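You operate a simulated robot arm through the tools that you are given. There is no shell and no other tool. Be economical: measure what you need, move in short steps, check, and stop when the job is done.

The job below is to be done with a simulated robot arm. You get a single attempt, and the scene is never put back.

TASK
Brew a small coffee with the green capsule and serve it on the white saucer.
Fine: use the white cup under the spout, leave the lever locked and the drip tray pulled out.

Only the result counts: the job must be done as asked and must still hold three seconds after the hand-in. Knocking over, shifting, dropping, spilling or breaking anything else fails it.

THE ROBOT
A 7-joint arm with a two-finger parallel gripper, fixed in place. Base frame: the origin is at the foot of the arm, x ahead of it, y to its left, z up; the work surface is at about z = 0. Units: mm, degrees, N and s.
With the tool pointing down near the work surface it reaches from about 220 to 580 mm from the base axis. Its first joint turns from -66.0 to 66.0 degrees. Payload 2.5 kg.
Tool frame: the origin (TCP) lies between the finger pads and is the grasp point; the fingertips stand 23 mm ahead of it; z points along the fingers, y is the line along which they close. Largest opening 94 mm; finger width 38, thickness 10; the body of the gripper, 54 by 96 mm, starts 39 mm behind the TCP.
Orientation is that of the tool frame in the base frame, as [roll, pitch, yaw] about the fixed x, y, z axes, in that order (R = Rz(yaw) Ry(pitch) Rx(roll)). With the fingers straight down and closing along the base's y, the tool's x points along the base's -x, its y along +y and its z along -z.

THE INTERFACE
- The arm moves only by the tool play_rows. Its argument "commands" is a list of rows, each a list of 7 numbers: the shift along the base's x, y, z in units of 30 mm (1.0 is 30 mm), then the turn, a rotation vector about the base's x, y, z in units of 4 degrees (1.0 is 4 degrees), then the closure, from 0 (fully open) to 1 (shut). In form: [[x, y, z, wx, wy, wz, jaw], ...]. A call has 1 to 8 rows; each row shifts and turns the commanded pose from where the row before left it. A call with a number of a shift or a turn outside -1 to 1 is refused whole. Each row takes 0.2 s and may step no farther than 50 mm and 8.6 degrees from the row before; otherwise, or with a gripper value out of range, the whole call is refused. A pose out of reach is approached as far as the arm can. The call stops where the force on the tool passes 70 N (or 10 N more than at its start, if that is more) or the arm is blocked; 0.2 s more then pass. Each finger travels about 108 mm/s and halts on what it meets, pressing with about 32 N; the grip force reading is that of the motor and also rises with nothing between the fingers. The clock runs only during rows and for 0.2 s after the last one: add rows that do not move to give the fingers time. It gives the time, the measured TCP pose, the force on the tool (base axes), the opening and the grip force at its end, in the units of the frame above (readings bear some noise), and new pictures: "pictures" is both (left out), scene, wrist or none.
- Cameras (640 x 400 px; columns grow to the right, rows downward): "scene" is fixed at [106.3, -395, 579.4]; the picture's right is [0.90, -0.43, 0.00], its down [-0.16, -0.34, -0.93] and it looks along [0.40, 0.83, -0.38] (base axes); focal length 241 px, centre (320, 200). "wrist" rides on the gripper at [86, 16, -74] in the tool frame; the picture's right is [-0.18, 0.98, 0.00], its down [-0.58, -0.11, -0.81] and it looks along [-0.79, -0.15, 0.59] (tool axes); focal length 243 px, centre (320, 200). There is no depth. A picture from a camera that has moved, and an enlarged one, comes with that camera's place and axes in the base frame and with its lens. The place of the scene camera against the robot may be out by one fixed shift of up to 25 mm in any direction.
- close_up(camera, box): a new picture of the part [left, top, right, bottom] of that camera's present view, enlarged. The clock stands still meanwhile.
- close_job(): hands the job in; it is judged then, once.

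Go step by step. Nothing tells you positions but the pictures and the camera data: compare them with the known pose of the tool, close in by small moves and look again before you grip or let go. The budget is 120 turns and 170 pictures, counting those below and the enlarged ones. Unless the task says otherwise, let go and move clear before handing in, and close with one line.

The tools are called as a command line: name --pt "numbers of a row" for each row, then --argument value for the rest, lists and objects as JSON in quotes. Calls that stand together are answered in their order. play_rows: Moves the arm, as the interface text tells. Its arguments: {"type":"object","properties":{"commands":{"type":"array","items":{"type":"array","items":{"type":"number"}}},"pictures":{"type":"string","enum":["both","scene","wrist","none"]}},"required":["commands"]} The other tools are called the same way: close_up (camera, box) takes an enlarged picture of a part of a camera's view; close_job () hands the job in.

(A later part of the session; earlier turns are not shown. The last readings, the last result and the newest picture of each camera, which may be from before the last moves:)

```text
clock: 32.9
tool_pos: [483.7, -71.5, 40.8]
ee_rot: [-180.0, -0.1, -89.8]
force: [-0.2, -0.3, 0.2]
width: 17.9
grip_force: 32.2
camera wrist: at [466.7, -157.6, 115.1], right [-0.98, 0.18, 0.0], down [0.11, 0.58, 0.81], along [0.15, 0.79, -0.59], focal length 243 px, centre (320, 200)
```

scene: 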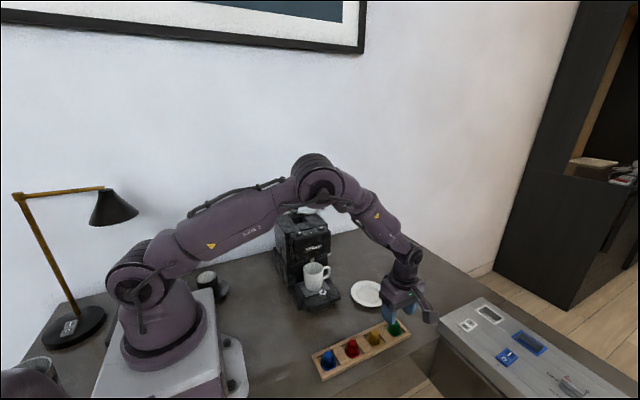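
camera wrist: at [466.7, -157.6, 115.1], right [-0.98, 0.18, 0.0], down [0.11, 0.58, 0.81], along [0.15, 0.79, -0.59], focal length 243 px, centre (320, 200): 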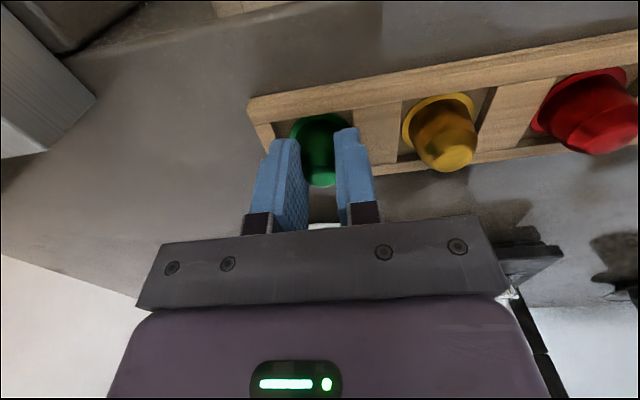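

Grip width is 17.9 mm, narrower than expected, so I'll do a small test lift and look.

play_rows --pt "0 0 0.4 0 0 0 1" --pt "0 0 0.6 0 0 0 1" --pt "0 0 1 0 0 0 1" --pictures "both"

close_up --camera "wrist" --box '[230, 60, 400, 240]'

close_up --camera "scene" --box '[350, 270, 450, 350]'

```text
clock: 33.7
tool_pos: [482.4, -71.0, 99.3]
ee_rot: [179.9, 0.0, -89.8]
force: [0.1, 0.3, -1.2]
width: 17.6
grip_force: 31.6
camera wrist: at [465.6, -156.6, 174.3], right [-0.98, 0.18, 0.0], down [0.11, 0.58, 0.81], along [0.15, 0.79, -0.59], focal length 243 px, centre (320, 200)
```

scene: 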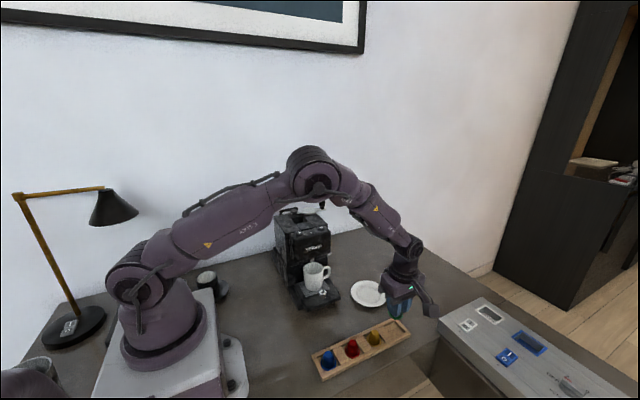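
wrist: 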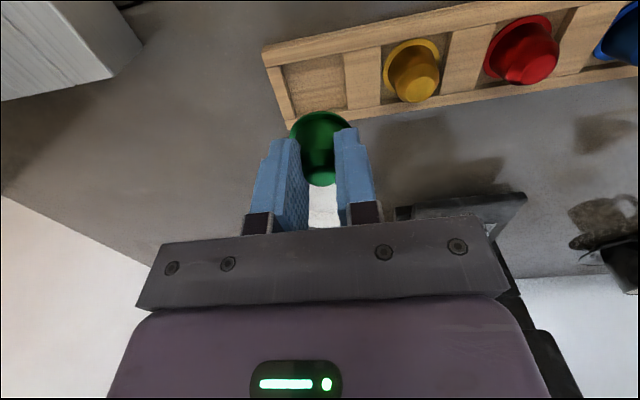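

```text
2.22 times, centred on (315, 150) of wrist
camera zoom: at [465.6, -156.6, 174.3], right [-0.98, 0.18, 0.0], down [0.11, 0.58, 0.81], along [0.15, 0.79, -0.59], focal length 539 px, centre (331, 311)
```

zoom: 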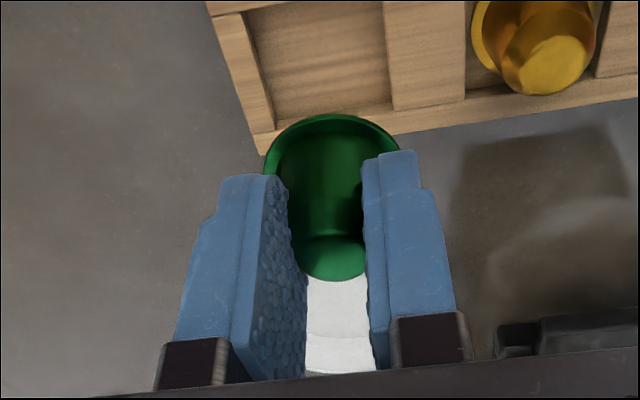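

```text
5.00 times, centred on (400, 310) of scene
camera zoom: at [106.3, -395.0, 579.4], right [0.9, -0.43, 0.0], down [-0.16, -0.34, -0.93], along [0.4, 0.83, -0.38], focal length 1206 px, centre (-80, -350)
```

zoom: 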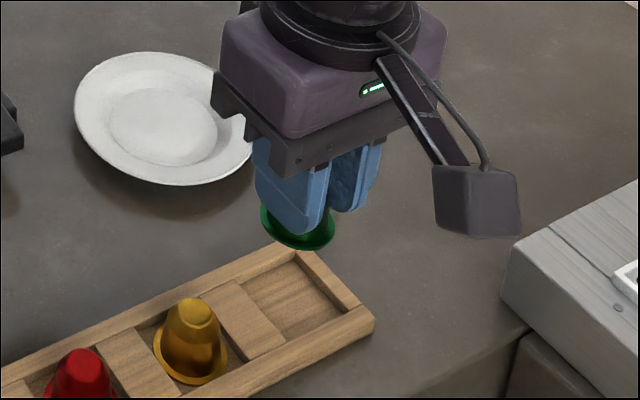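

The capsule is held upright. Now raise it and carry it over the chamber.

play_rows --pt "0 0 1 0 0 0 1" --pt "-0.2 0.2 1 0 0 0 1" --pt "-0.6 0.9 1 0 0 0 1" --pt "-0.6 0.9 1 0 0 0 1" --pt "-0.6 0.9 1 0 0 0 1" --pt "-0.6 0.9 1 0 0 0 1" --pt "-0.6 0.9 1 0 0 0 1" --pt "-0.6 0.9 0.4 0 0 0 1" --pictures "none"

play_rows --pt "-0.59 0.9 0 0 0 0 1" --pt "0 0.9 0 0 0 0 1" --pt "0 0.9 0 0 0 0 1" --pt "0 0.9 0 0 0 0 1" --pt "0 0.7 0 0 0 0 1" --pt "0 0.7 0 0 0 0 1" --pt "0 0 0 0 0 0 1" --pictures "both"

close_up --camera "wrist" --box '[230, 60, 400, 240]'

```text
clock: 35.5
tool_pos: [368.7, 97.2, 322.3]
ee_rot: [-180.0, 0.0, -89.8]
force: [-1.1, -0.1, 0.1]
width: 17.5
grip_force: 31.9
```

```text
clock: 37.1
tool_pos: [350.6, 246.1, 323.8]
ee_rot: [-180.0, 0.0, -89.8]
force: [-0.7, -0.5, -0.3]
width: 17.2
grip_force: 31.9
camera wrist: at [333.8, 159.5, 397.6], right [-0.98, 0.18, 0.0], down [0.11, 0.58, 0.81], along [0.15, 0.79, -0.59], focal length 243 px, centre (320, 200)
```

scene: 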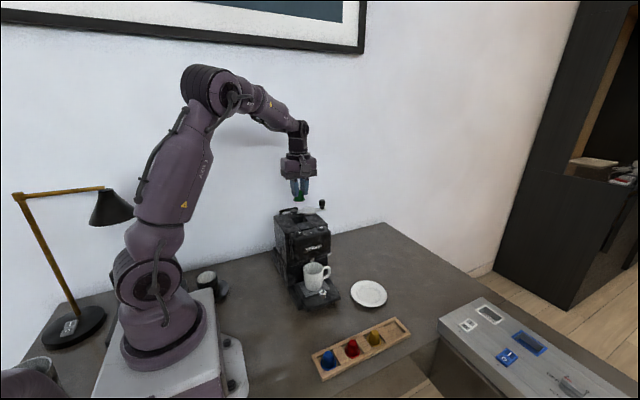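
wrist: 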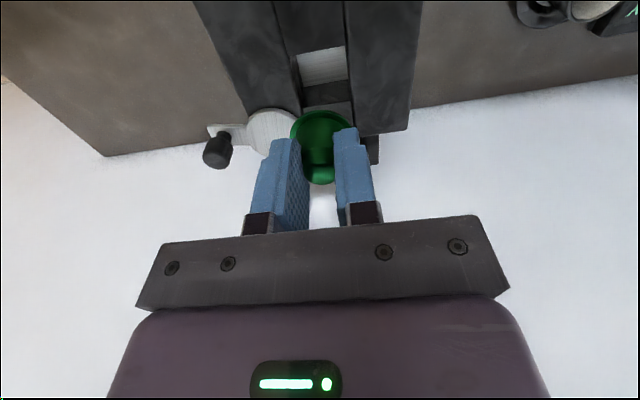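

```text
2.22 times, centred on (315, 150) of wrist
camera zoom: at [333.8, 159.5, 397.6], right [-0.98, 0.18, 0.0], down [0.11, 0.58, 0.81], along [0.15, 0.79, -0.59], focal length 539 px, centre (331, 311)
```

zoom: 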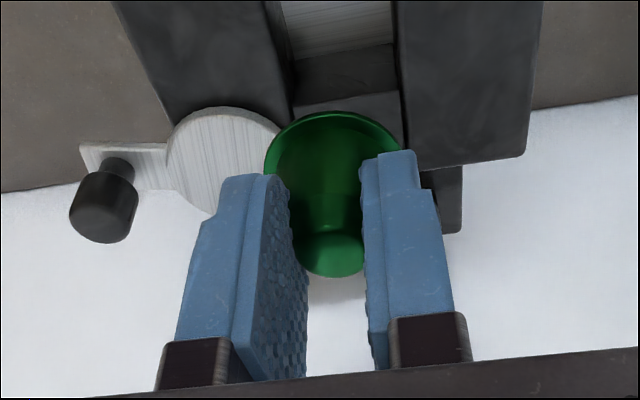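

close_up --camera "wrist" --box '[270, 20, 370, 120]'

```text
4.00 times, centred on (320, 70) of wrist
camera zoom: at [333.8, 159.5, 397.6], right [-0.98, 0.18, 0.0], down [0.11, 0.58, 0.81], along [0.15, 0.79, -0.59], focal length 970 px, centre (320, 720)
```

zoom: 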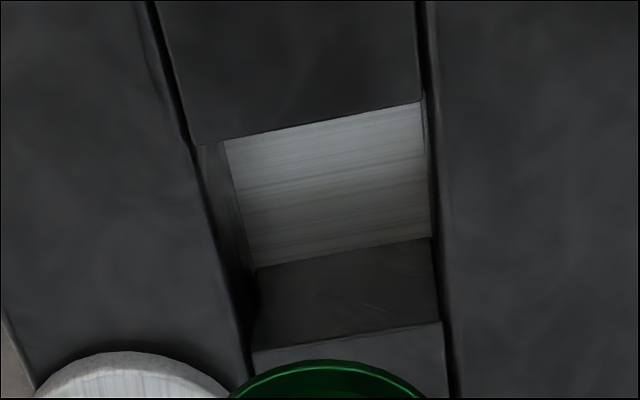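

Hole centre estimated at about (350, 251–254). I'll lower partway and look at the flange against the hole edges.

play_rows --pt "0 0.15 -0.8 0 0 0 1" --pt "0 0 -0.8 0 0 0 1" --pt "0 0 0 0 0 0 1" --pictures "wrist"

close_up --camera "wrist" --box '[250, 60, 390, 200]'

close_up --camera "scene" --box '[270, 165, 340, 235]'

```text
clock: 37.9
tool_pos: [351.1, 249.5, 273.7]
ee_rot: [-179.9, 0.1, -89.8]
force: [-0.8, -0.3, -0.7]
width: 17.1
grip_force: 31.9
camera wrist: at [335.1, 163.4, 348.7], right [-0.98, 0.18, 0.0], down [0.11, 0.58, 0.81], along [0.15, 0.79, -0.59], focal length 243 px, centre (320, 200)
```

wrist: 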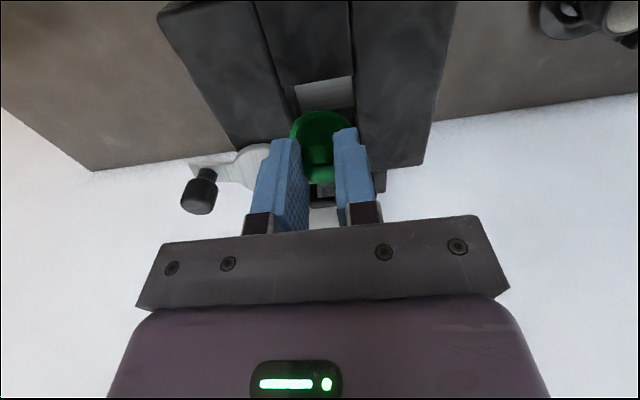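

```text
2.86 times, centred on (320, 130) of wrist
camera zoom: at [335.1, 163.4, 348.7], right [-0.98, 0.18, 0.0], down [0.11, 0.58, 0.81], along [0.15, 0.79, -0.59], focal length 693 px, centre (320, 400)
```

zoom: 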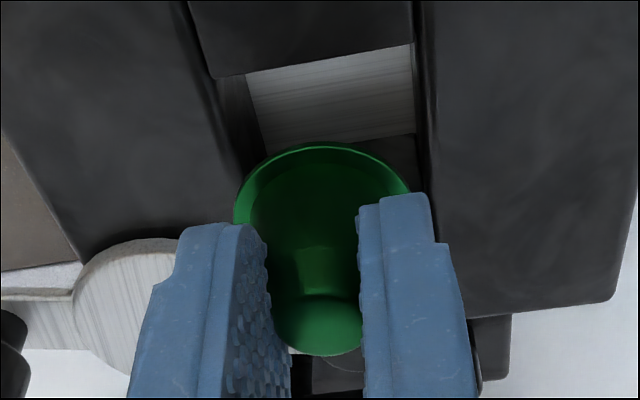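

```text
5.71 times, centred on (305, 200) of scene
camera zoom: at [106.3, -395.0, 579.4], right [0.9, -0.43, 0.0], down [-0.16, -0.34, -0.93], along [0.4, 0.83, -0.38], focal length 1378 px, centre (406, 200)
```

zoom: 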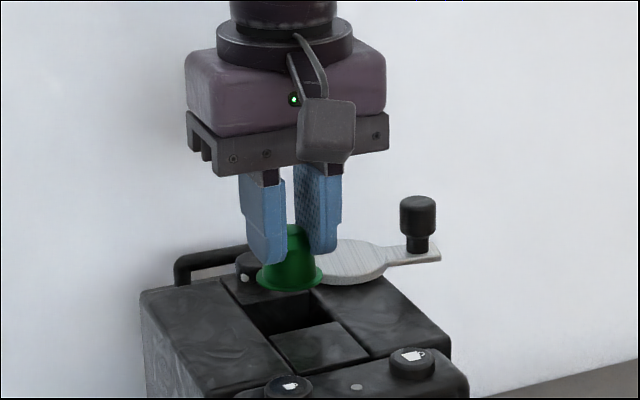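

Refined: hole centre about (349.8, 253.3), top z about 212; capsule about (351, 251). I'll correct and lower close to the rim.

play_rows --pt "-0.045 0.08 -0.35 0 0 0 1" --pt "0 0 -0.35 0 0 0 1" --pt "0 0 0 0 0 0 1" --pictures "none"

close_up --camera "wrist" --box '[250, 60, 390, 200]'

close_up --camera "scene" --box '[270, 185, 340, 235]'

```text
clock: 38.7
tool_pos: [349.6, 253.4, 254.6]
ee_rot: [179.9, 0.0, -89.8]
force: [-0.1, -0.4, 0.4]
width: 17.2
grip_force: 32.1
```

```text
2.86 times, centred on (320, 130) of wrist
camera zoom: at [333.1, 167.1, 328.4], right [-0.98, 0.18, 0.0], down [0.11, 0.58, 0.81], along [0.15, 0.79, -0.59], focal length 693 px, centre (320, 400)
```

zoom: 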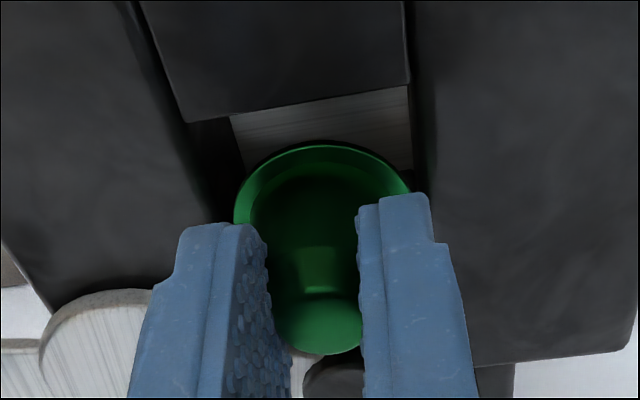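

```text
8.00 times, centred on (305, 210) of scene
camera zoom: at [106.3, -395.0, 579.4], right [0.9, -0.43, 0.0], down [-0.16, -0.34, -0.93], along [0.4, 0.83, -0.38], focal length 1929 px, centre (440, 120)
```

zoom: 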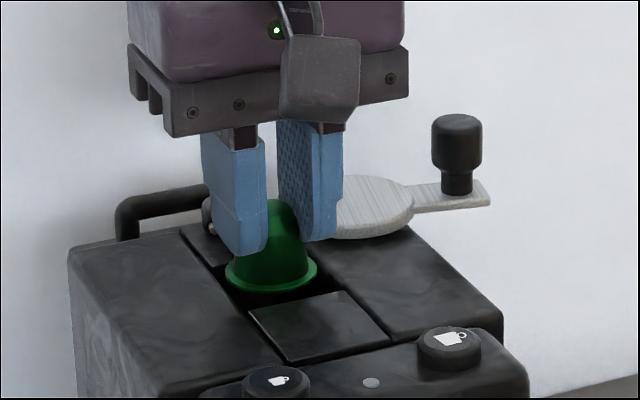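

Well aligned. Lowering so the flange enters the hole.

play_rows --pt "0 0 -0.2 0 0 0 1" --pt "0 0 -0.2 0 0 0 1" --pt "0 0 -0.12 0 0 0 1" --pictures "none"

close_up --camera "wrist" --box '[250, 60, 390, 200]'

close_up --camera "scene" --box '[270, 185, 340, 235]'

```text
clock: 39.4
tool_pos: [351.9, 254.9, 248.9]
ee_rot: [-179.3, 0.3, -89.9]
force: [-4.0, -2.9, 11.4]
width: 19.2
grip_force: 32.1
stopped in row 3: the force on the tool passed its limit (the readings are from after the stop); the commanded pose is now the measured one
```

```text
2.86 times, centred on (320, 130) of wrist
camera zoom: at [333.8, 168.2, 322.4], right [-0.98, 0.18, -0.01], down [0.1, 0.58, 0.81], along [0.15, 0.8, -0.59], focal length 693 px, centre (320, 400)
```

zoom: 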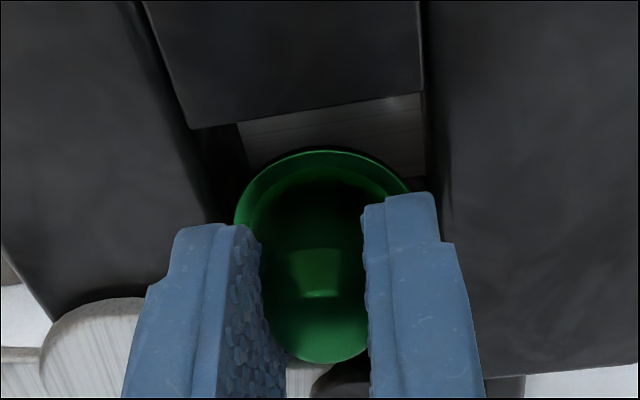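

```text
8.00 times, centred on (305, 210) of scene
camera zoom: at [106.2, -395.0, 579.3], right [0.9, -0.43, 0.0], down [-0.16, -0.34, -0.93], along [0.4, 0.83, -0.38], focal length 1929 px, centre (440, 120)
```

zoom: 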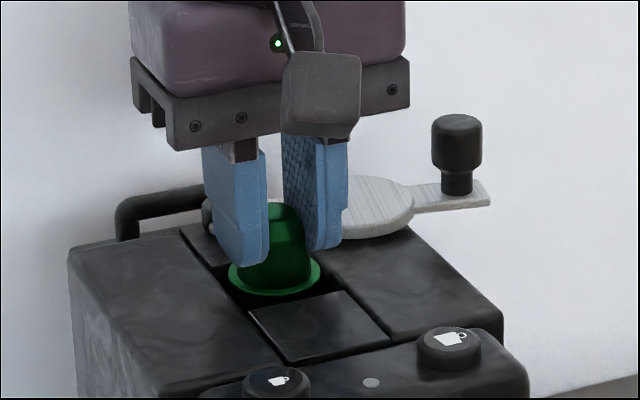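

The flange caught the rear rim: there's about a 6 mm gap at the front. I'll back up, shift -y by 3.5 mm and -x by 1.5 mm, straighten and check.

play_rows --pt "0 0 0.2 0 0 0 1" --pt "-0.05 -0.12 0 -0.07 0.17 0 1" --pt "0 0 0 0 0 0 1" --pictures "none"

close_up --camera "wrist" --box '[250, 60, 390, 200]'

```text
clock: 40.2
tool_pos: [349.6, 251.3, 252.4]
ee_rot: [180.0, 0.0, -89.9]
force: [0.0, -1.0, -0.7]
width: 18.3
grip_force: 32.3
```

```text
2.86 times, centred on (320, 130) of wrist
camera zoom: at [333.0, 164.7, 328.0], right [-0.98, 0.18, 0.0], down [0.11, 0.58, 0.81], along [0.15, 0.79, -0.59], focal length 693 px, centre (320, 400)
```

zoom: 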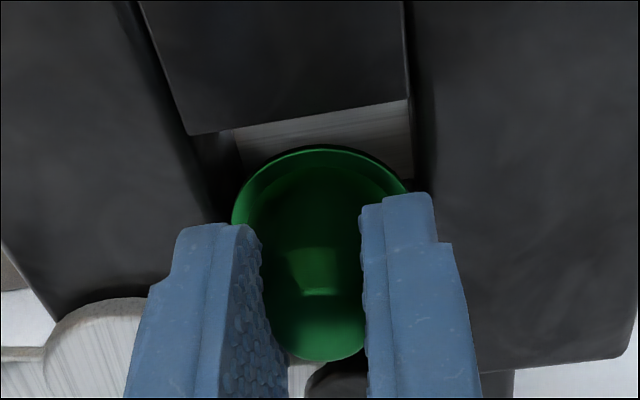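

play_rows --pt "0.02 0 -0.2 0 0 0 1" --pt "0 0 -0.15 0 0 0 1" --pt "0 0 -0.1 0 0 0 1" --pictures "none"

close_up --camera "wrist" --box '[250, 60, 390, 200]'

close_up --camera "scene" --box '[270, 185, 340, 235]'

```text
clock: 41.0
tool_pos: [350.8, 251.5, 241.2]
ee_rot: [180.0, 0.0, -89.9]
force: [0.0, -0.7, 0.8]
width: 17.8
grip_force: 32.4
```

```text
2.86 times, centred on (320, 130) of wrist
camera zoom: at [333.8, 164.6, 314.5], right [-0.98, 0.18, 0.0], down [0.11, 0.58, 0.81], along [0.15, 0.79, -0.59], focal length 693 px, centre (320, 400)
```

zoom: 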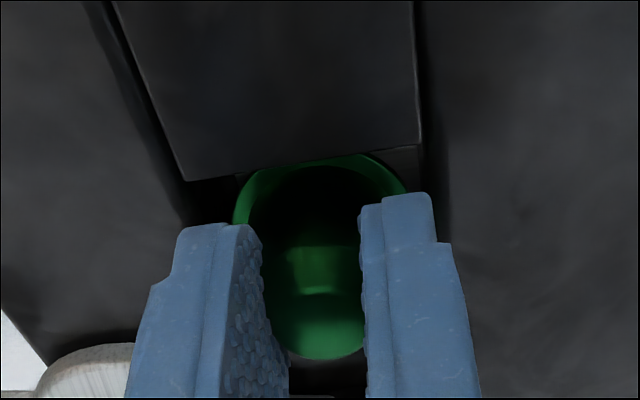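

```text
8.00 times, centred on (305, 210) of scene
camera zoom: at [106.3, -395.0, 579.4], right [0.9, -0.43, 0.0], down [-0.16, -0.34, -0.93], along [0.4, 0.83, -0.38], focal length 1929 px, centre (440, 120)
```

zoom: 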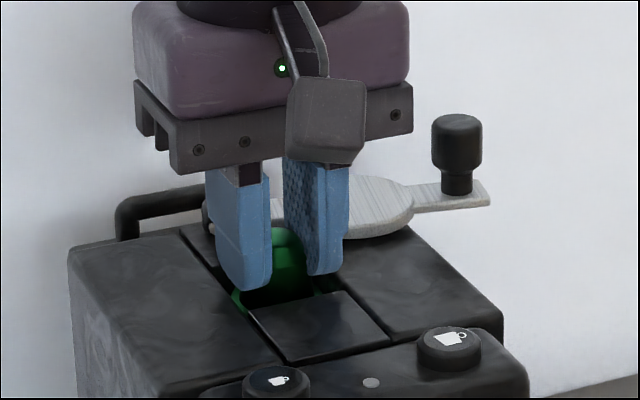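

The flange is inside the hole with no force. A little lower, then release.

play_rows --pt "0 0 -0.12 0 0 0 1" --pt "0 0 0 0 0 0 1" --pt "0 0 0 0 0 0 0.6" --pt "0 0 0 0 0 0 0.6" --pt "0 0 0.5 0 0 0 0.6" --pt "0 0 0.7 0 0 0 0.6" --pictures "none"

close_up --camera "wrist" --box '[250, 60, 390, 200]'

close_up --camera "scene" --box '[270, 185, 340, 235]'

```text
clock: 42.4
tool_pos: [349.7, 251.1, 271.0]
ee_rot: [179.8, 0.0, -89.9]
force: [0.1, -0.4, -0.5]
width: 37.5
grip_force: 0.1
```

```text
2.86 times, centred on (320, 130) of wrist
camera zoom: at [333.3, 164.7, 346.1], right [-0.98, 0.18, 0.0], down [0.11, 0.58, 0.81], along [0.14, 0.79, -0.59], focal length 693 px, centre (320, 400)
```

zoom: 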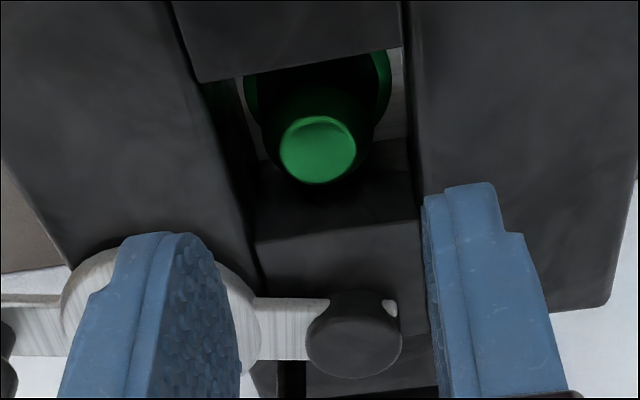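

```text
8.00 times, centred on (305, 210) of scene
camera zoom: at [106.3, -395.0, 579.4], right [0.9, -0.43, 0.0], down [-0.16, -0.34, -0.93], along [0.4, 0.83, -0.38], focal length 1929 px, centre (440, 120)
```

zoom: 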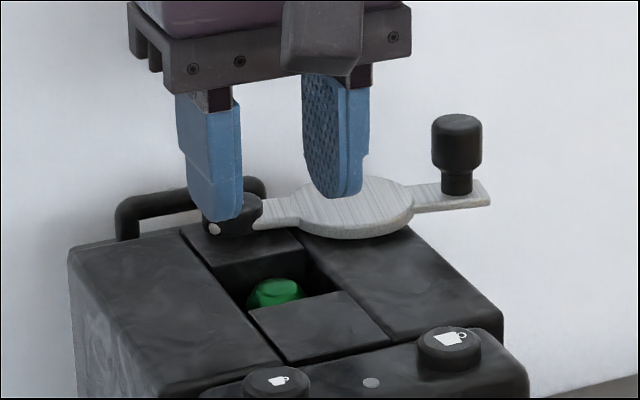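

The capsule dropped in upright and sits at or below the rim. Now close the lever: go above the knob at about (447.5, 283).

play_rows --pt "0 0 1 0 0 0 0.45" --pt "0.8 0.27 0.4 0 0 0 0.45" --pt "0.8 0.27 0 0 0 0 0.45" --pt "0.8 0.27 0 0 0 0 0.45" --pt "0.86 0.27 0 0 0 0 0.45" --pt "0 0 0 0 0 0 0.45" --pictures "wrist"

close_up --camera "wrist" --box '[260, 20, 460, 220]'

```text
clock: 43.8
tool_pos: [448.9, 282.7, 315.3]
ee_rot: [179.8, 0.0, -89.8]
force: [-0.5, 0.7, -0.2]
width: 51.9
grip_force: 0.1
camera wrist: at [433.1, 196.3, 389.8], right [-0.98, 0.18, 0.0], down [0.11, 0.58, 0.81], along [0.15, 0.79, -0.59], focal length 243 px, centre (320, 200)
```

wrist: 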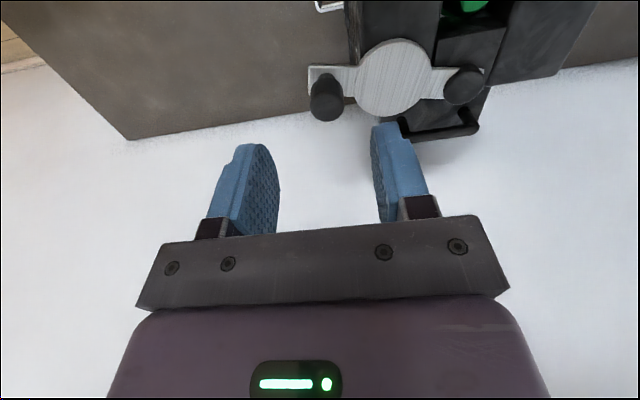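

```text
2.00 times, centred on (360, 120) of wrist
camera zoom: at [433.1, 196.3, 389.8], right [-0.98, 0.18, 0.0], down [0.11, 0.58, 0.81], along [0.15, 0.79, -0.59], focal length 485 px, centre (240, 360)
```

zoom: 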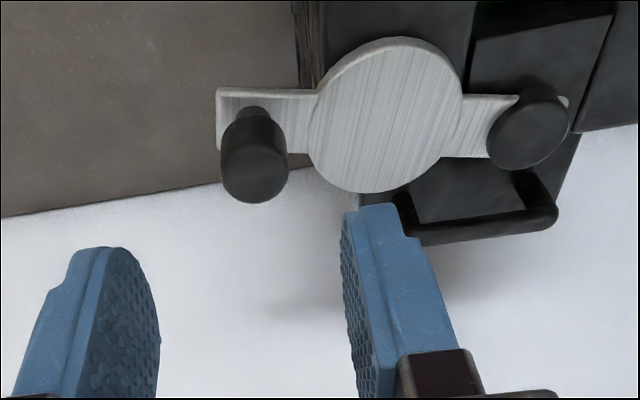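

play_rows --pt "-0.1 0.05 -1 0 0 0 0.5" --pt "0 0 -0.7 0 0 0 0.55" --pt "0 0 -0.33 0 0 0 0.55" --pt "0 0 0 0 0 0 1" --pt "0 0 0 0 0 0 1" --pictures "wrist"

```text
clock: 45.0
tool_pos: [445.0, 284.3, 254.3]
ee_rot: [179.9, -0.1, -90.0]
force: [-1.2, 1.3, 0.4]
width: 21.1
grip_force: 45.0
camera wrist: at [428.6, 198.6, 328.7], right [-0.98, 0.18, 0.0], down [0.11, 0.58, 0.81], along [0.15, 0.79, -0.59], focal length 243 px, centre (320, 200)
```

wrist: 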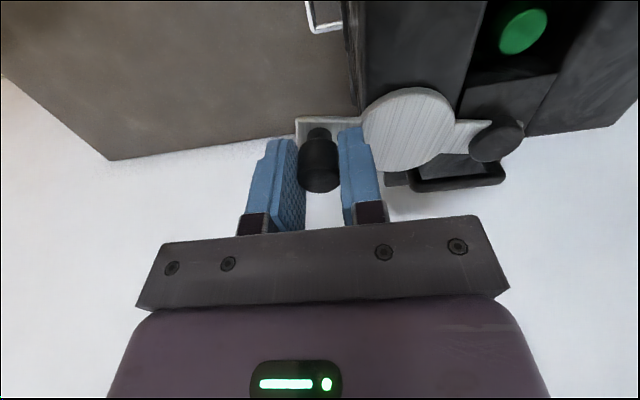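

Knob gripped. Fitting the earlier path gives pivot (349.5,305) and radius 101. I'll swing it back along that arc.

play_rows --pt "0.0 -0.283 0 0 0 0 1" --pt "-0.1 -0.277 0 0 0 0 1" --pt "-0.12 -0.27 0 0 0 0 1" --pt "-0.143 -0.253 0 0 0 0 1" --pt "-0.167 -0.243 0 0 0 0 1" --pt "-0.187 -0.227 0 0 0 0 1" --pt "-0.207 -0.21 0 0 0 0 1" --pt "-0.223 -0.19 0 0 0 0 1" --pictures "wrist"

```text
clock: 46.8
tool_pos: [412.4, 224.4, 253.7]
ee_rot: [-179.7, 0.0, -90.1]
force: [8.7, -3.2, 15.2]
width: 21.2
grip_force: 44.4
camera wrist: at [395.5, 138.7, 328.5], right [-0.98, 0.19, 0.0], down [0.11, 0.58, 0.81], along [0.15, 0.79, -0.59], focal length 243 px, centre (320, 200)
```

wrist: 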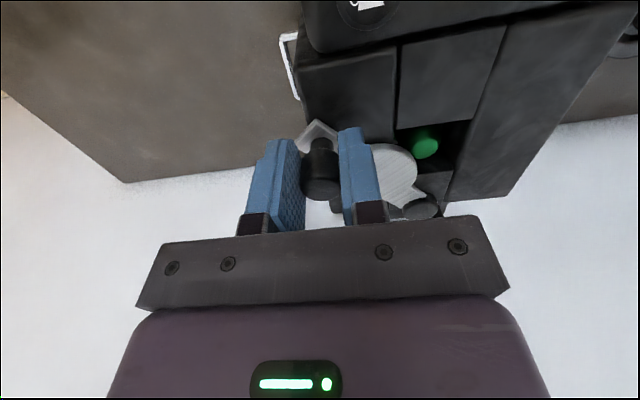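

play_rows --pt "-0.24 -0.17 0 0 0 0 1" --pt "-0.253 -0.15 0 0 0 0 1" --pt "-0.263 -0.127 0 0 0 0 1" --pt "-0.277 -0.103 0 0 0 0 1" --pt "-0.283 -0.077 0 0 0 0 1" --pt "-0.287 -0.053 0 0 0 0 1" --pt "-0.293 -0.03 0 0 0 0 1" --pt "-0.177 0 0 0 0 0 1" --pictures "wrist"

```text
clock: 48.6
tool_pos: [349.1, 204.6, 253.7]
ee_rot: [-179.9, 0.0, -89.9]
force: [18.8, 2.5, -7.7]
width: 21.4
grip_force: 44.6
camera wrist: at [332.9, 118.9, 327.7], right [-0.98, 0.18, 0.0], down [0.11, 0.58, 0.81], along [0.15, 0.79, -0.59], focal length 243 px, centre (320, 200)
```

wrist: 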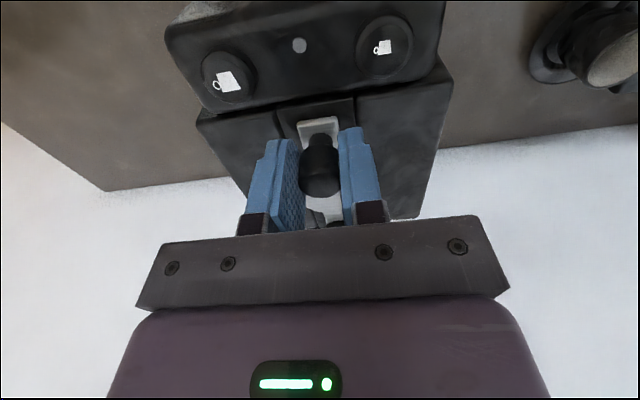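

The lever is back at its closed stop. One more small push, then release and rise.

play_rows --pt "-0.06 0 0 0 0 0 1" --pt "0.04 0 0 0 0 0 1" --pt "0 0 0 0 0 0 0.6" --pt "0 0 0 0 0 0 0.6" --pt "0 0 1 0 0 0 0.6" --pt "0 0 1 0 0 0 1" --pictures "both"

close_up --camera "wrist" --box '[230, 0, 430, 200]'

```text
clock: 50.0
tool_pos: [348.3, 203.0, 314.8]
ee_rot: [179.9, 0.0, -89.9]
force: [-1.1, 0.0, -0.5]
width: 0.0
grip_force: 32.1
camera wrist: at [331.0, 117.3, 389.2], right [-0.98, 0.18, 0.0], down [0.11, 0.58, 0.81], along [0.14, 0.79, -0.59], focal length 243 px, centre (320, 200)
```

scene: 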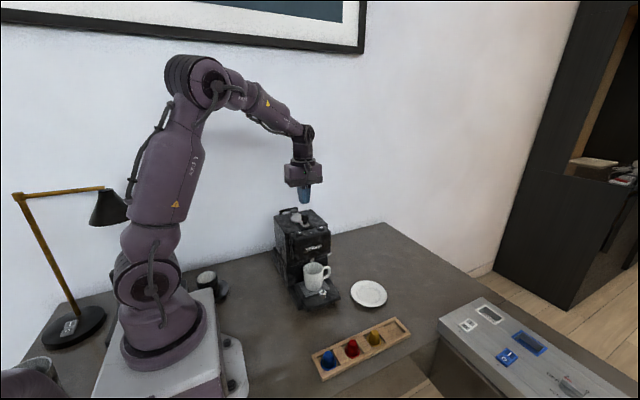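
wrist: 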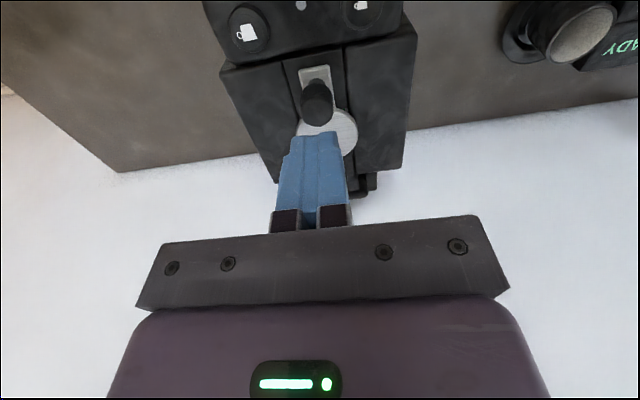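

```text
2.00 times, centred on (330, 100) of wrist
camera zoom: at [331.0, 117.3, 389.2], right [-0.98, 0.18, 0.0], down [0.11, 0.58, 0.81], along [0.14, 0.79, -0.59], focal length 485 px, centre (300, 400)
```

zoom: 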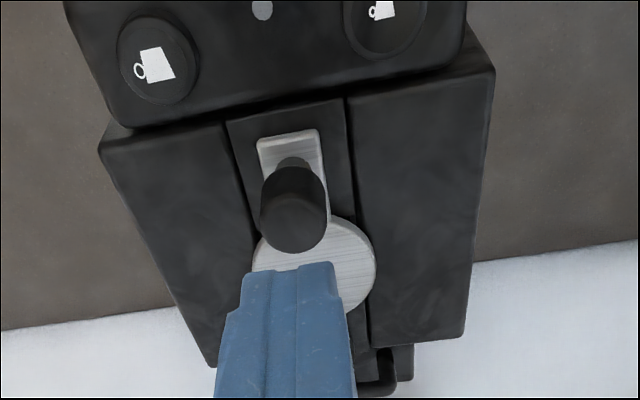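

The lever is locked straight. Now I go above the small button at about (317,163.5,223) with closed fingers.

play_rows --pt "-0.52 -0.66 0 0 0 0 1" --pt "-0.52 -0.66 0 0 0 0 1" --pt "0 0 -1 0 0 0 1" --pt "0 0 -0.75 0 0 0 1" --pt "0 0 0 0 0 0 1" --pictures "wrist"

close_up --camera "scene" --box '[270, 185, 350, 255]'

close_up --camera "wrist" --box '[240, 60, 420, 240]'

```text
clock: 51.2
tool_pos: [316.5, 162.6, 259.8]
ee_rot: [179.8, 0.0, -89.9]
force: [0.0, -0.5, 0.4]
width: 0.0
grip_force: 31.9
camera wrist: at [300.3, 77.6, 334.5], right [-0.98, 0.18, 0.0], down [0.11, 0.58, 0.81], along [0.15, 0.79, -0.59], focal length 243 px, centre (320, 200)
```

wrist: 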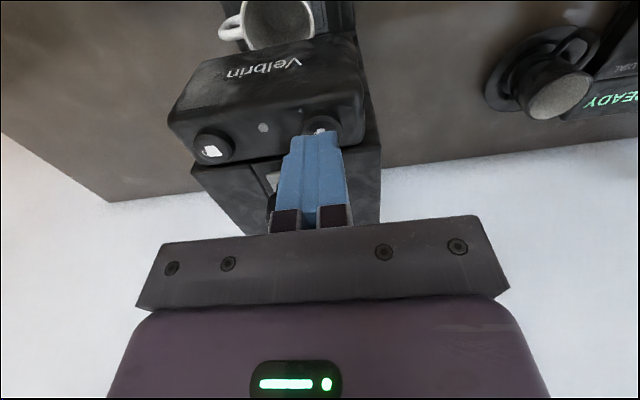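

```text
5.71 times, centred on (310, 220) of scene
camera zoom: at [106.3, -395.0, 579.4], right [0.9, -0.43, 0.0], down [-0.16, -0.34, -0.93], along [0.4, 0.83, -0.38], focal length 1378 px, centre (377, 86)
```

zoom: 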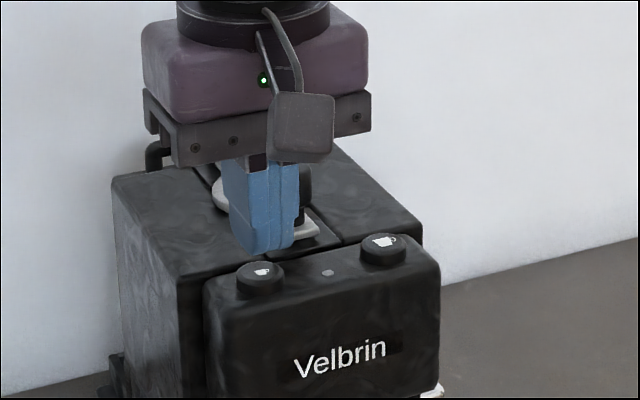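

```text
2.22 times, centred on (330, 150) of wrist
camera zoom: at [300.3, 77.6, 334.5], right [-0.98, 0.18, 0.0], down [0.11, 0.58, 0.81], along [0.15, 0.79, -0.59], focal length 539 px, centre (298, 311)
```

zoom: 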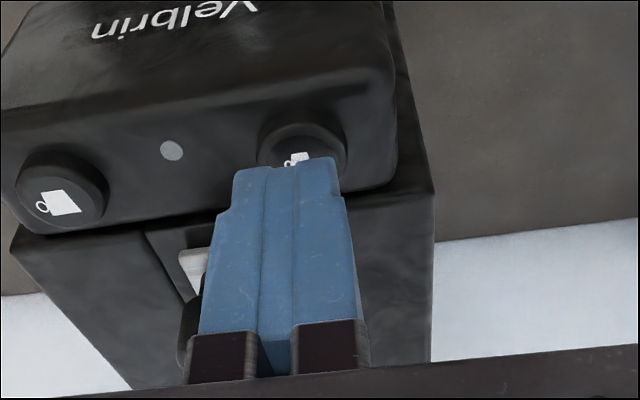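

Over the button. Pressing gently.

play_rows --pt "0 0.05 -0.3 0 0 0 1" --pt "0 0 -0.12 0 0 0 1" --pt "0 0 -0.06 0 0 0 1" --pictures "none"

```text
clock: 52.0
tool_pos: [316.7, 165.7, 245.5]
ee_rot: [179.9, -0.1, -90.0]
force: [0.4, -0.1, -0.3]
width: 0.0
grip_force: 31.8
```

play_rows --pt "0 0 -0.06 0 0 0 1" --pt "0 0 -0.06 0 0 0 1" --pictures "wrist"

close_up --camera "scene" --box '[270, 195, 350, 265]'

```text
clock: 52.6
tool_pos: [316.7, 166.3, 241.4]
ee_rot: [180.0, 0.0, -89.8]
force: [-1.2, 0.2, 0.8]
width: 0.0
grip_force: 31.8
camera wrist: at [300.2, 80.1, 317.2], right [-0.98, 0.18, 0.0], down [0.11, 0.58, 0.81], along [0.15, 0.79, -0.59], focal length 243 px, centre (320, 200)
```

wrist: 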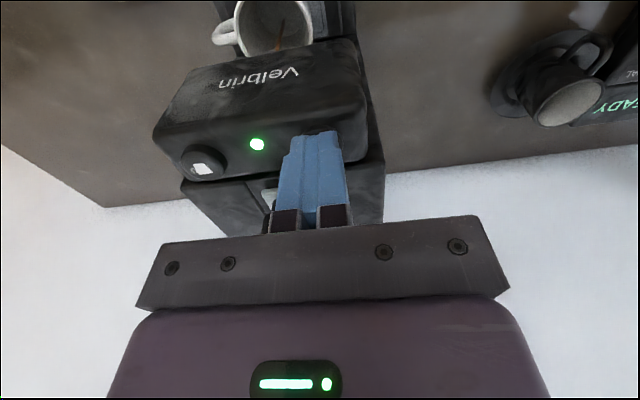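

```text
5.71 times, centred on (310, 230) of scene
camera zoom: at [106.3, -395.0, 579.4], right [0.9, -0.43, 0.0], down [-0.16, -0.34, -0.93], along [0.4, 0.83, -0.38], focal length 1378 px, centre (377, 29)
```

zoom: 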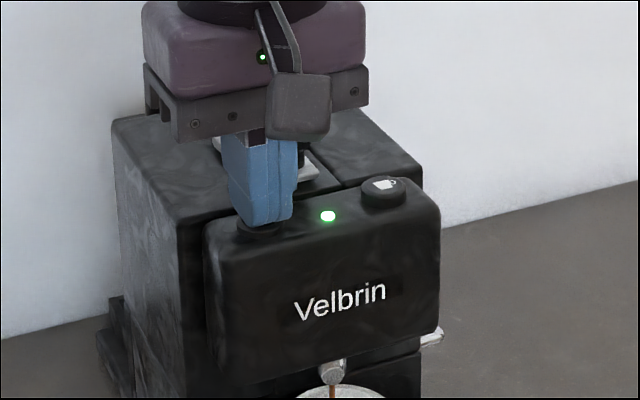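

Brewing has started (green light, coffee flowing). Lifting off the button and backing away to watch.

play_rows --pt "0 0 0.5 0 0 0 1" --pt "0 -0.5 1 0 0 0 1" --pt "0.3 -1 0.5 0 0 0 1" --pt "0.4 -1 0 0 0 0 1" --pt "0.4 -1 0 0 0 0 1" --pt "0 -1 0 0 0 0 1" --pictures "wrist"

close_up --camera "wrist" --box '[250, 20, 430, 200]'

```text
clock: 54.0
tool_pos: [349.1, 34.1, 303.2]
ee_rot: [179.9, 0.0, -89.9]
force: [-0.1, -0.4, 0.5]
width: 0.0
grip_force: 32.5
camera wrist: at [331.9, -52.3, 378.4], right [-0.98, 0.18, 0.0], down [0.11, 0.58, 0.81], along [0.15, 0.79, -0.59], focal length 243 px, centre (320, 200)
```

wrist: 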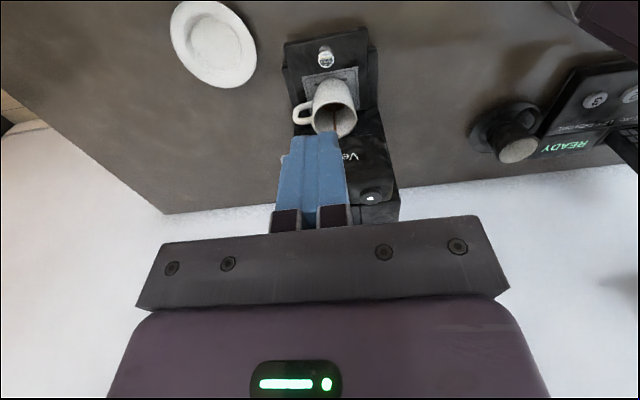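

```text
2.22 times, centred on (340, 110) of wrist
camera zoom: at [331.9, -52.3, 378.4], right [-0.98, 0.18, 0.0], down [0.11, 0.58, 0.81], along [0.15, 0.79, -0.59], focal length 539 px, centre (276, 400)
```

zoom: 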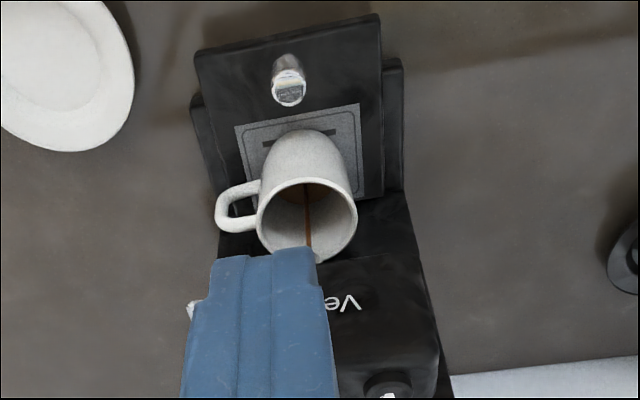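

Coffee is flowing. Meanwhile I open the jaws, tilt the tool by 20° and move to above the tray knob (about (350,89,54)).

play_rows --pt "0 0 -1 1 0 0 0.5" --pt "0 0 -1 1 0 0 0.5" --pt "0 0 -1 1 0 0 0.5" --pt "0 0 -1 1 0 0 0.5" --pt "0 0.4 -1 1 0 0 0.5" --pt "0.02 0.4 0 0 0 0 0.5" --pt "0 0 0 0 0 0 0.5" --pictures "both"

close_up --camera "wrist" --box '[240, 40, 420, 220]'

```text
clock: 55.6
tool_pos: [349.7, 55.6, 154.0]
ee_rot: [-180.0, 20.0, -89.8]
force: [0.0, 0.0, 0.5]
width: 47.1
grip_force: 0.1
camera wrist: at [333.9, -51.0, 193.7], right [-0.98, 0.17, 0.06], down [0.11, 0.27, 0.96], along [0.15, 0.95, -0.28], focal length 243 px, centre (320, 200)
```

scene: 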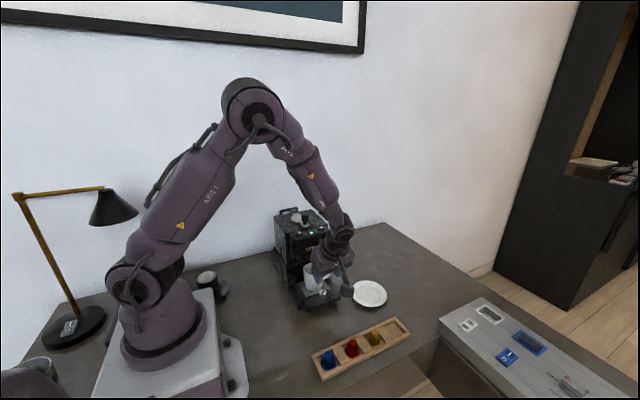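
wrist: 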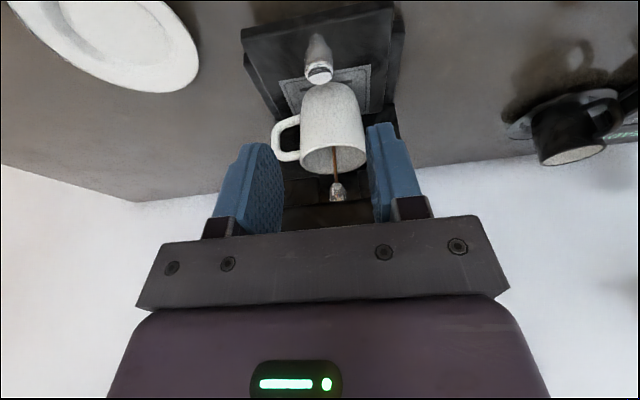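

```text
2.22 times, centred on (330, 130) of wrist
camera zoom: at [333.9, -51.0, 193.7], right [-0.98, 0.17, 0.06], down [0.11, 0.27, 0.96], along [0.15, 0.95, -0.28], focal length 539 px, centre (298, 356)
```

zoom: 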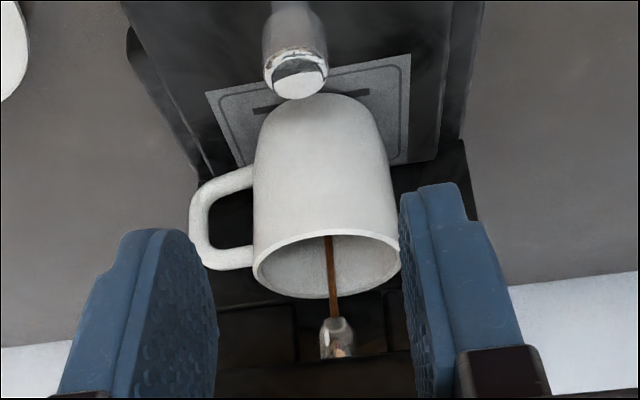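

A good view of the stream and the cup. Waiting for the brew to end.

play_rows --pt "0 0 0 0 0 0 0.5" --pt "0 0 0 0 0 0 0.5" --pt "0 0 0 0 0 0 0.5" --pt "0 0 0 0 0 0 0.5" --pt "0 0 0 0 0 0 0.5" --pt "0 0 0 0 0 0 0.5" --pt "0 0 0 0 0 0 0.5" --pt "0 0 0 0 0 0 0.5" --pictures "none"

play_rows --pt "0 0 0 0 0 0 0.5" --pt "0 0 0 0 0 0 0.5" --pt "0 0 0 0 0 0 0.5" --pt "0 0 0 0 0 0 0.5" --pt "0 0 0 0 0 0 0.5" --pt "0 0 0 0 0 0 0.5" --pt "0 0 0 0 0 0 0.5" --pt "0 0 0 0 0 0 0.5" --pictures "none"

close_up --camera "wrist" --box '[240, 40, 420, 220]'

close_up --camera "scene" --box '[270, 200, 360, 280]'

```text
clock: 57.4
tool_pos: [350.0, 55.4, 153.0]
ee_rot: [179.9, 20.0, -89.9]
force: [0.1, 0.5, 0.3]
width: 47.0
grip_force: 0.1
```

```text
clock: 59.2
tool_pos: [349.8, 55.6, 152.5]
ee_rot: [179.9, 20.0, -89.9]
force: [0.6, 0.0, 1.1]
width: 46.7
grip_force: 0.0
```

```text
2.22 times, centred on (330, 130) of wrist
camera zoom: at [333.8, -51.2, 193.9], right [-0.98, 0.17, 0.06], down [0.11, 0.27, 0.96], along [0.15, 0.95, -0.28], focal length 539 px, centre (298, 356)
```

zoom: 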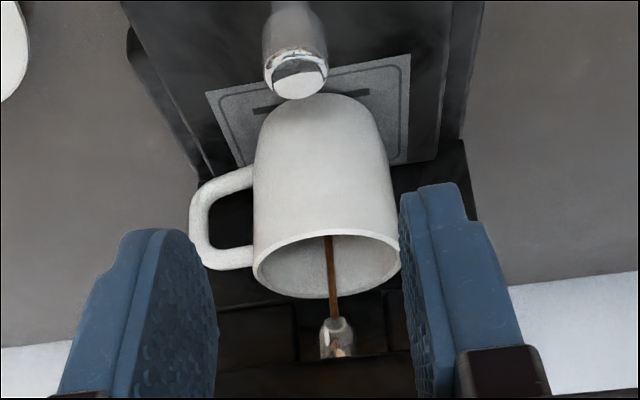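

```text
5.00 times, centred on (315, 240) of scene
camera zoom: at [106.3, -395.0, 579.4], right [0.9, -0.43, 0.0], down [-0.16, -0.34, -0.93], along [0.4, 0.83, -0.38], focal length 1206 px, centre (345, 0)
```

zoom: 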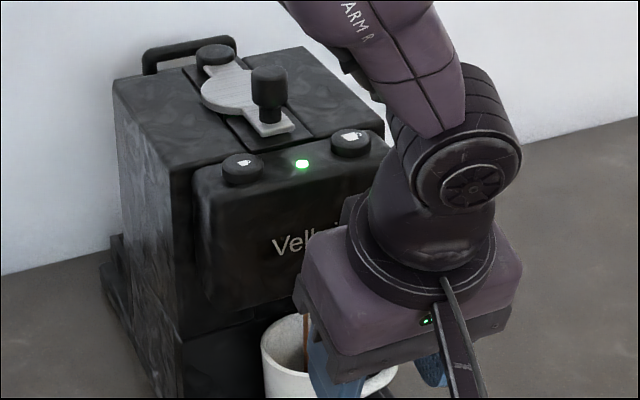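

Still brewing; waiting more.

play_rows --pt "0 0 0 0 0 0 0.5" --pt "0 0 0 0 0 0 0.5" --pt "0 0 0 0 0 0 0.5" --pt "0 0 0 0 0 0 0.5" --pt "0 0 0 0 0 0 0.5" --pt "0 0 0 0 0 0 0.5" --pt "0 0 0 0 0 0 0.5" --pt "0 0 0 0 0 0 0.5" --pictures "none"

play_rows --pt "0 0 0 0 0 0 0.5" --pt "0 0 0 0 0 0 0.5" --pt "0 0 0 0 0 0 0.5" --pt "0 0 0 0 0 0 0.5" --pt "0 0 0 0 0 0 0.5" --pt "0 0 0 0 0 0 0.5" --pt "0 0 0 0 0 0 0.5" --pt "0 0 0 0 0 0 0.5" --pictures "none"

play_rows --pt "0 0 0 0 0 0 0.5" --pt "0 0 0 0 0 0 0.5" --pt "0 0 0 0 0 0 0.5" --pt "0 0 0 0 0 0 0.5" --pt "0 0 0 0 0 0 0.5" --pt "0 0 0 0 0 0 0.5" --pt "0 0 0 0 0 0 0.5" --pt "0 0 0 0 0 0 0.5" --pictures "both"

```text
clock: 61.0
tool_pos: [350.2, 55.4, 154.3]
ee_rot: [179.9, 20.0, -89.9]
force: [-0.4, -0.2, 0.4]
width: 46.9
grip_force: 0.1
```

```text
clock: 62.8
tool_pos: [350.9, 54.4, 152.9]
ee_rot: [180.0, 20.0, -89.9]
force: [-0.5, -0.7, 0.0]
width: 47.2
grip_force: 0.1
```

```text
clock: 64.6
tool_pos: [350.5, 55.5, 153.6]
ee_rot: [180.0, 20.0, -89.9]
force: [0.4, 0.2, 0.0]
width: 46.9
grip_force: 0.1
camera wrist: at [333.8, -51.2, 193.8], right [-0.98, 0.17, 0.06], down [0.11, 0.27, 0.96], along [0.15, 0.95, -0.28], focal length 243 px, centre (320, 200)
```

scene: 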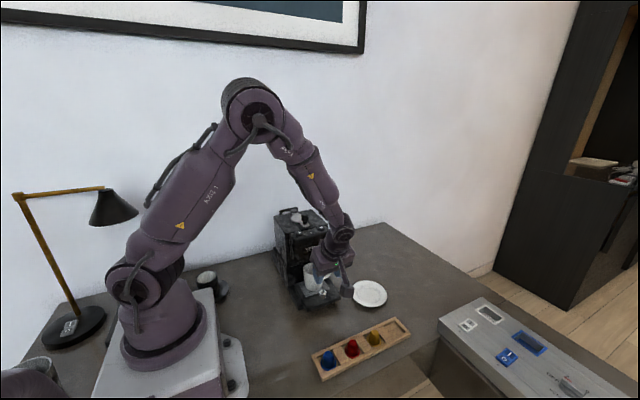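
wrist: 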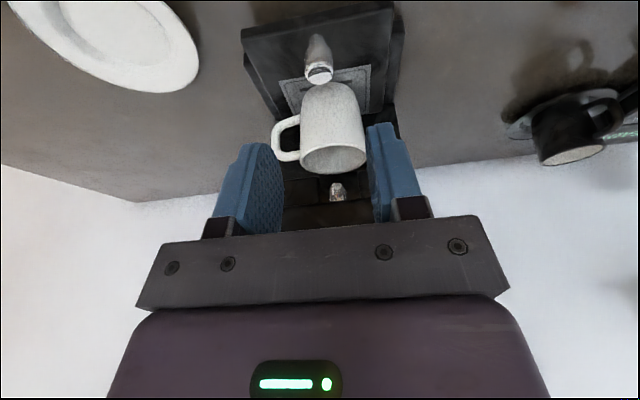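

The brew has finished (light off, no stream). Now I'll grip the tray knob.

play_rows --pt "0 0 -0.8 0 0 0 0.5" --pt "0 0.2 -0.8 0 0 0 0.5" --pt "0 0.3 -0.8 0 0 0 0.5" --pt "0 0.2 -0.4 0 0 0 0.5" --pt "0 0 0 0 0 0 0.5" --pictures "wrist"

close_up --camera "wrist" --box '[230, 40, 410, 220]'

close_up --camera "scene" --box '[270, 240, 360, 320]'

```text
clock: 65.8
tool_pos: [350.5, 76.9, 69.1]
ee_rot: [-180.0, 20.0, -89.8]
force: [-0.2, 0.7, 0.2]
width: 47.1
grip_force: 0.0
camera wrist: at [334.3, -29.1, 109.6], right [-0.98, 0.17, 0.06], down [0.11, 0.27, 0.96], along [0.15, 0.95, -0.28], focal length 243 px, centre (320, 200)
```

wrist: 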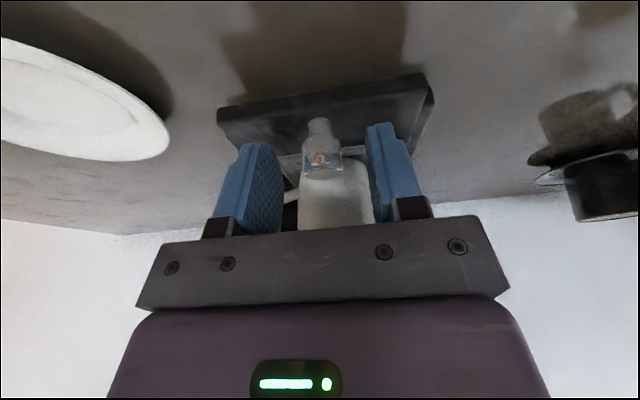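

```text
2.22 times, centred on (320, 130) of wrist
camera zoom: at [334.3, -29.1, 109.6], right [-0.98, 0.17, 0.06], down [0.11, 0.27, 0.96], along [0.15, 0.95, -0.28], focal length 539 px, centre (320, 356)
```

zoom: 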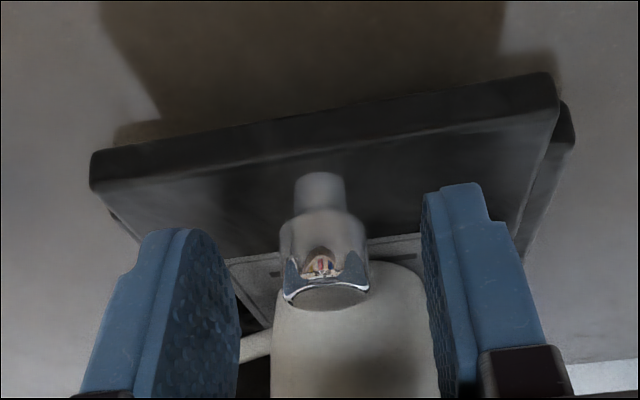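

```text
5.00 times, centred on (315, 280) of scene
camera zoom: at [106.3, -395.0, 579.4], right [0.9, -0.43, 0.0], down [-0.16, -0.34, -0.93], along [0.4, 0.83, -0.38], focal length 1206 px, centre (345, -200)
```

zoom: 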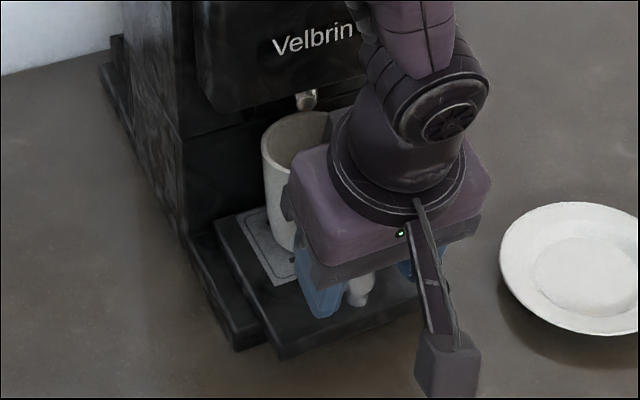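

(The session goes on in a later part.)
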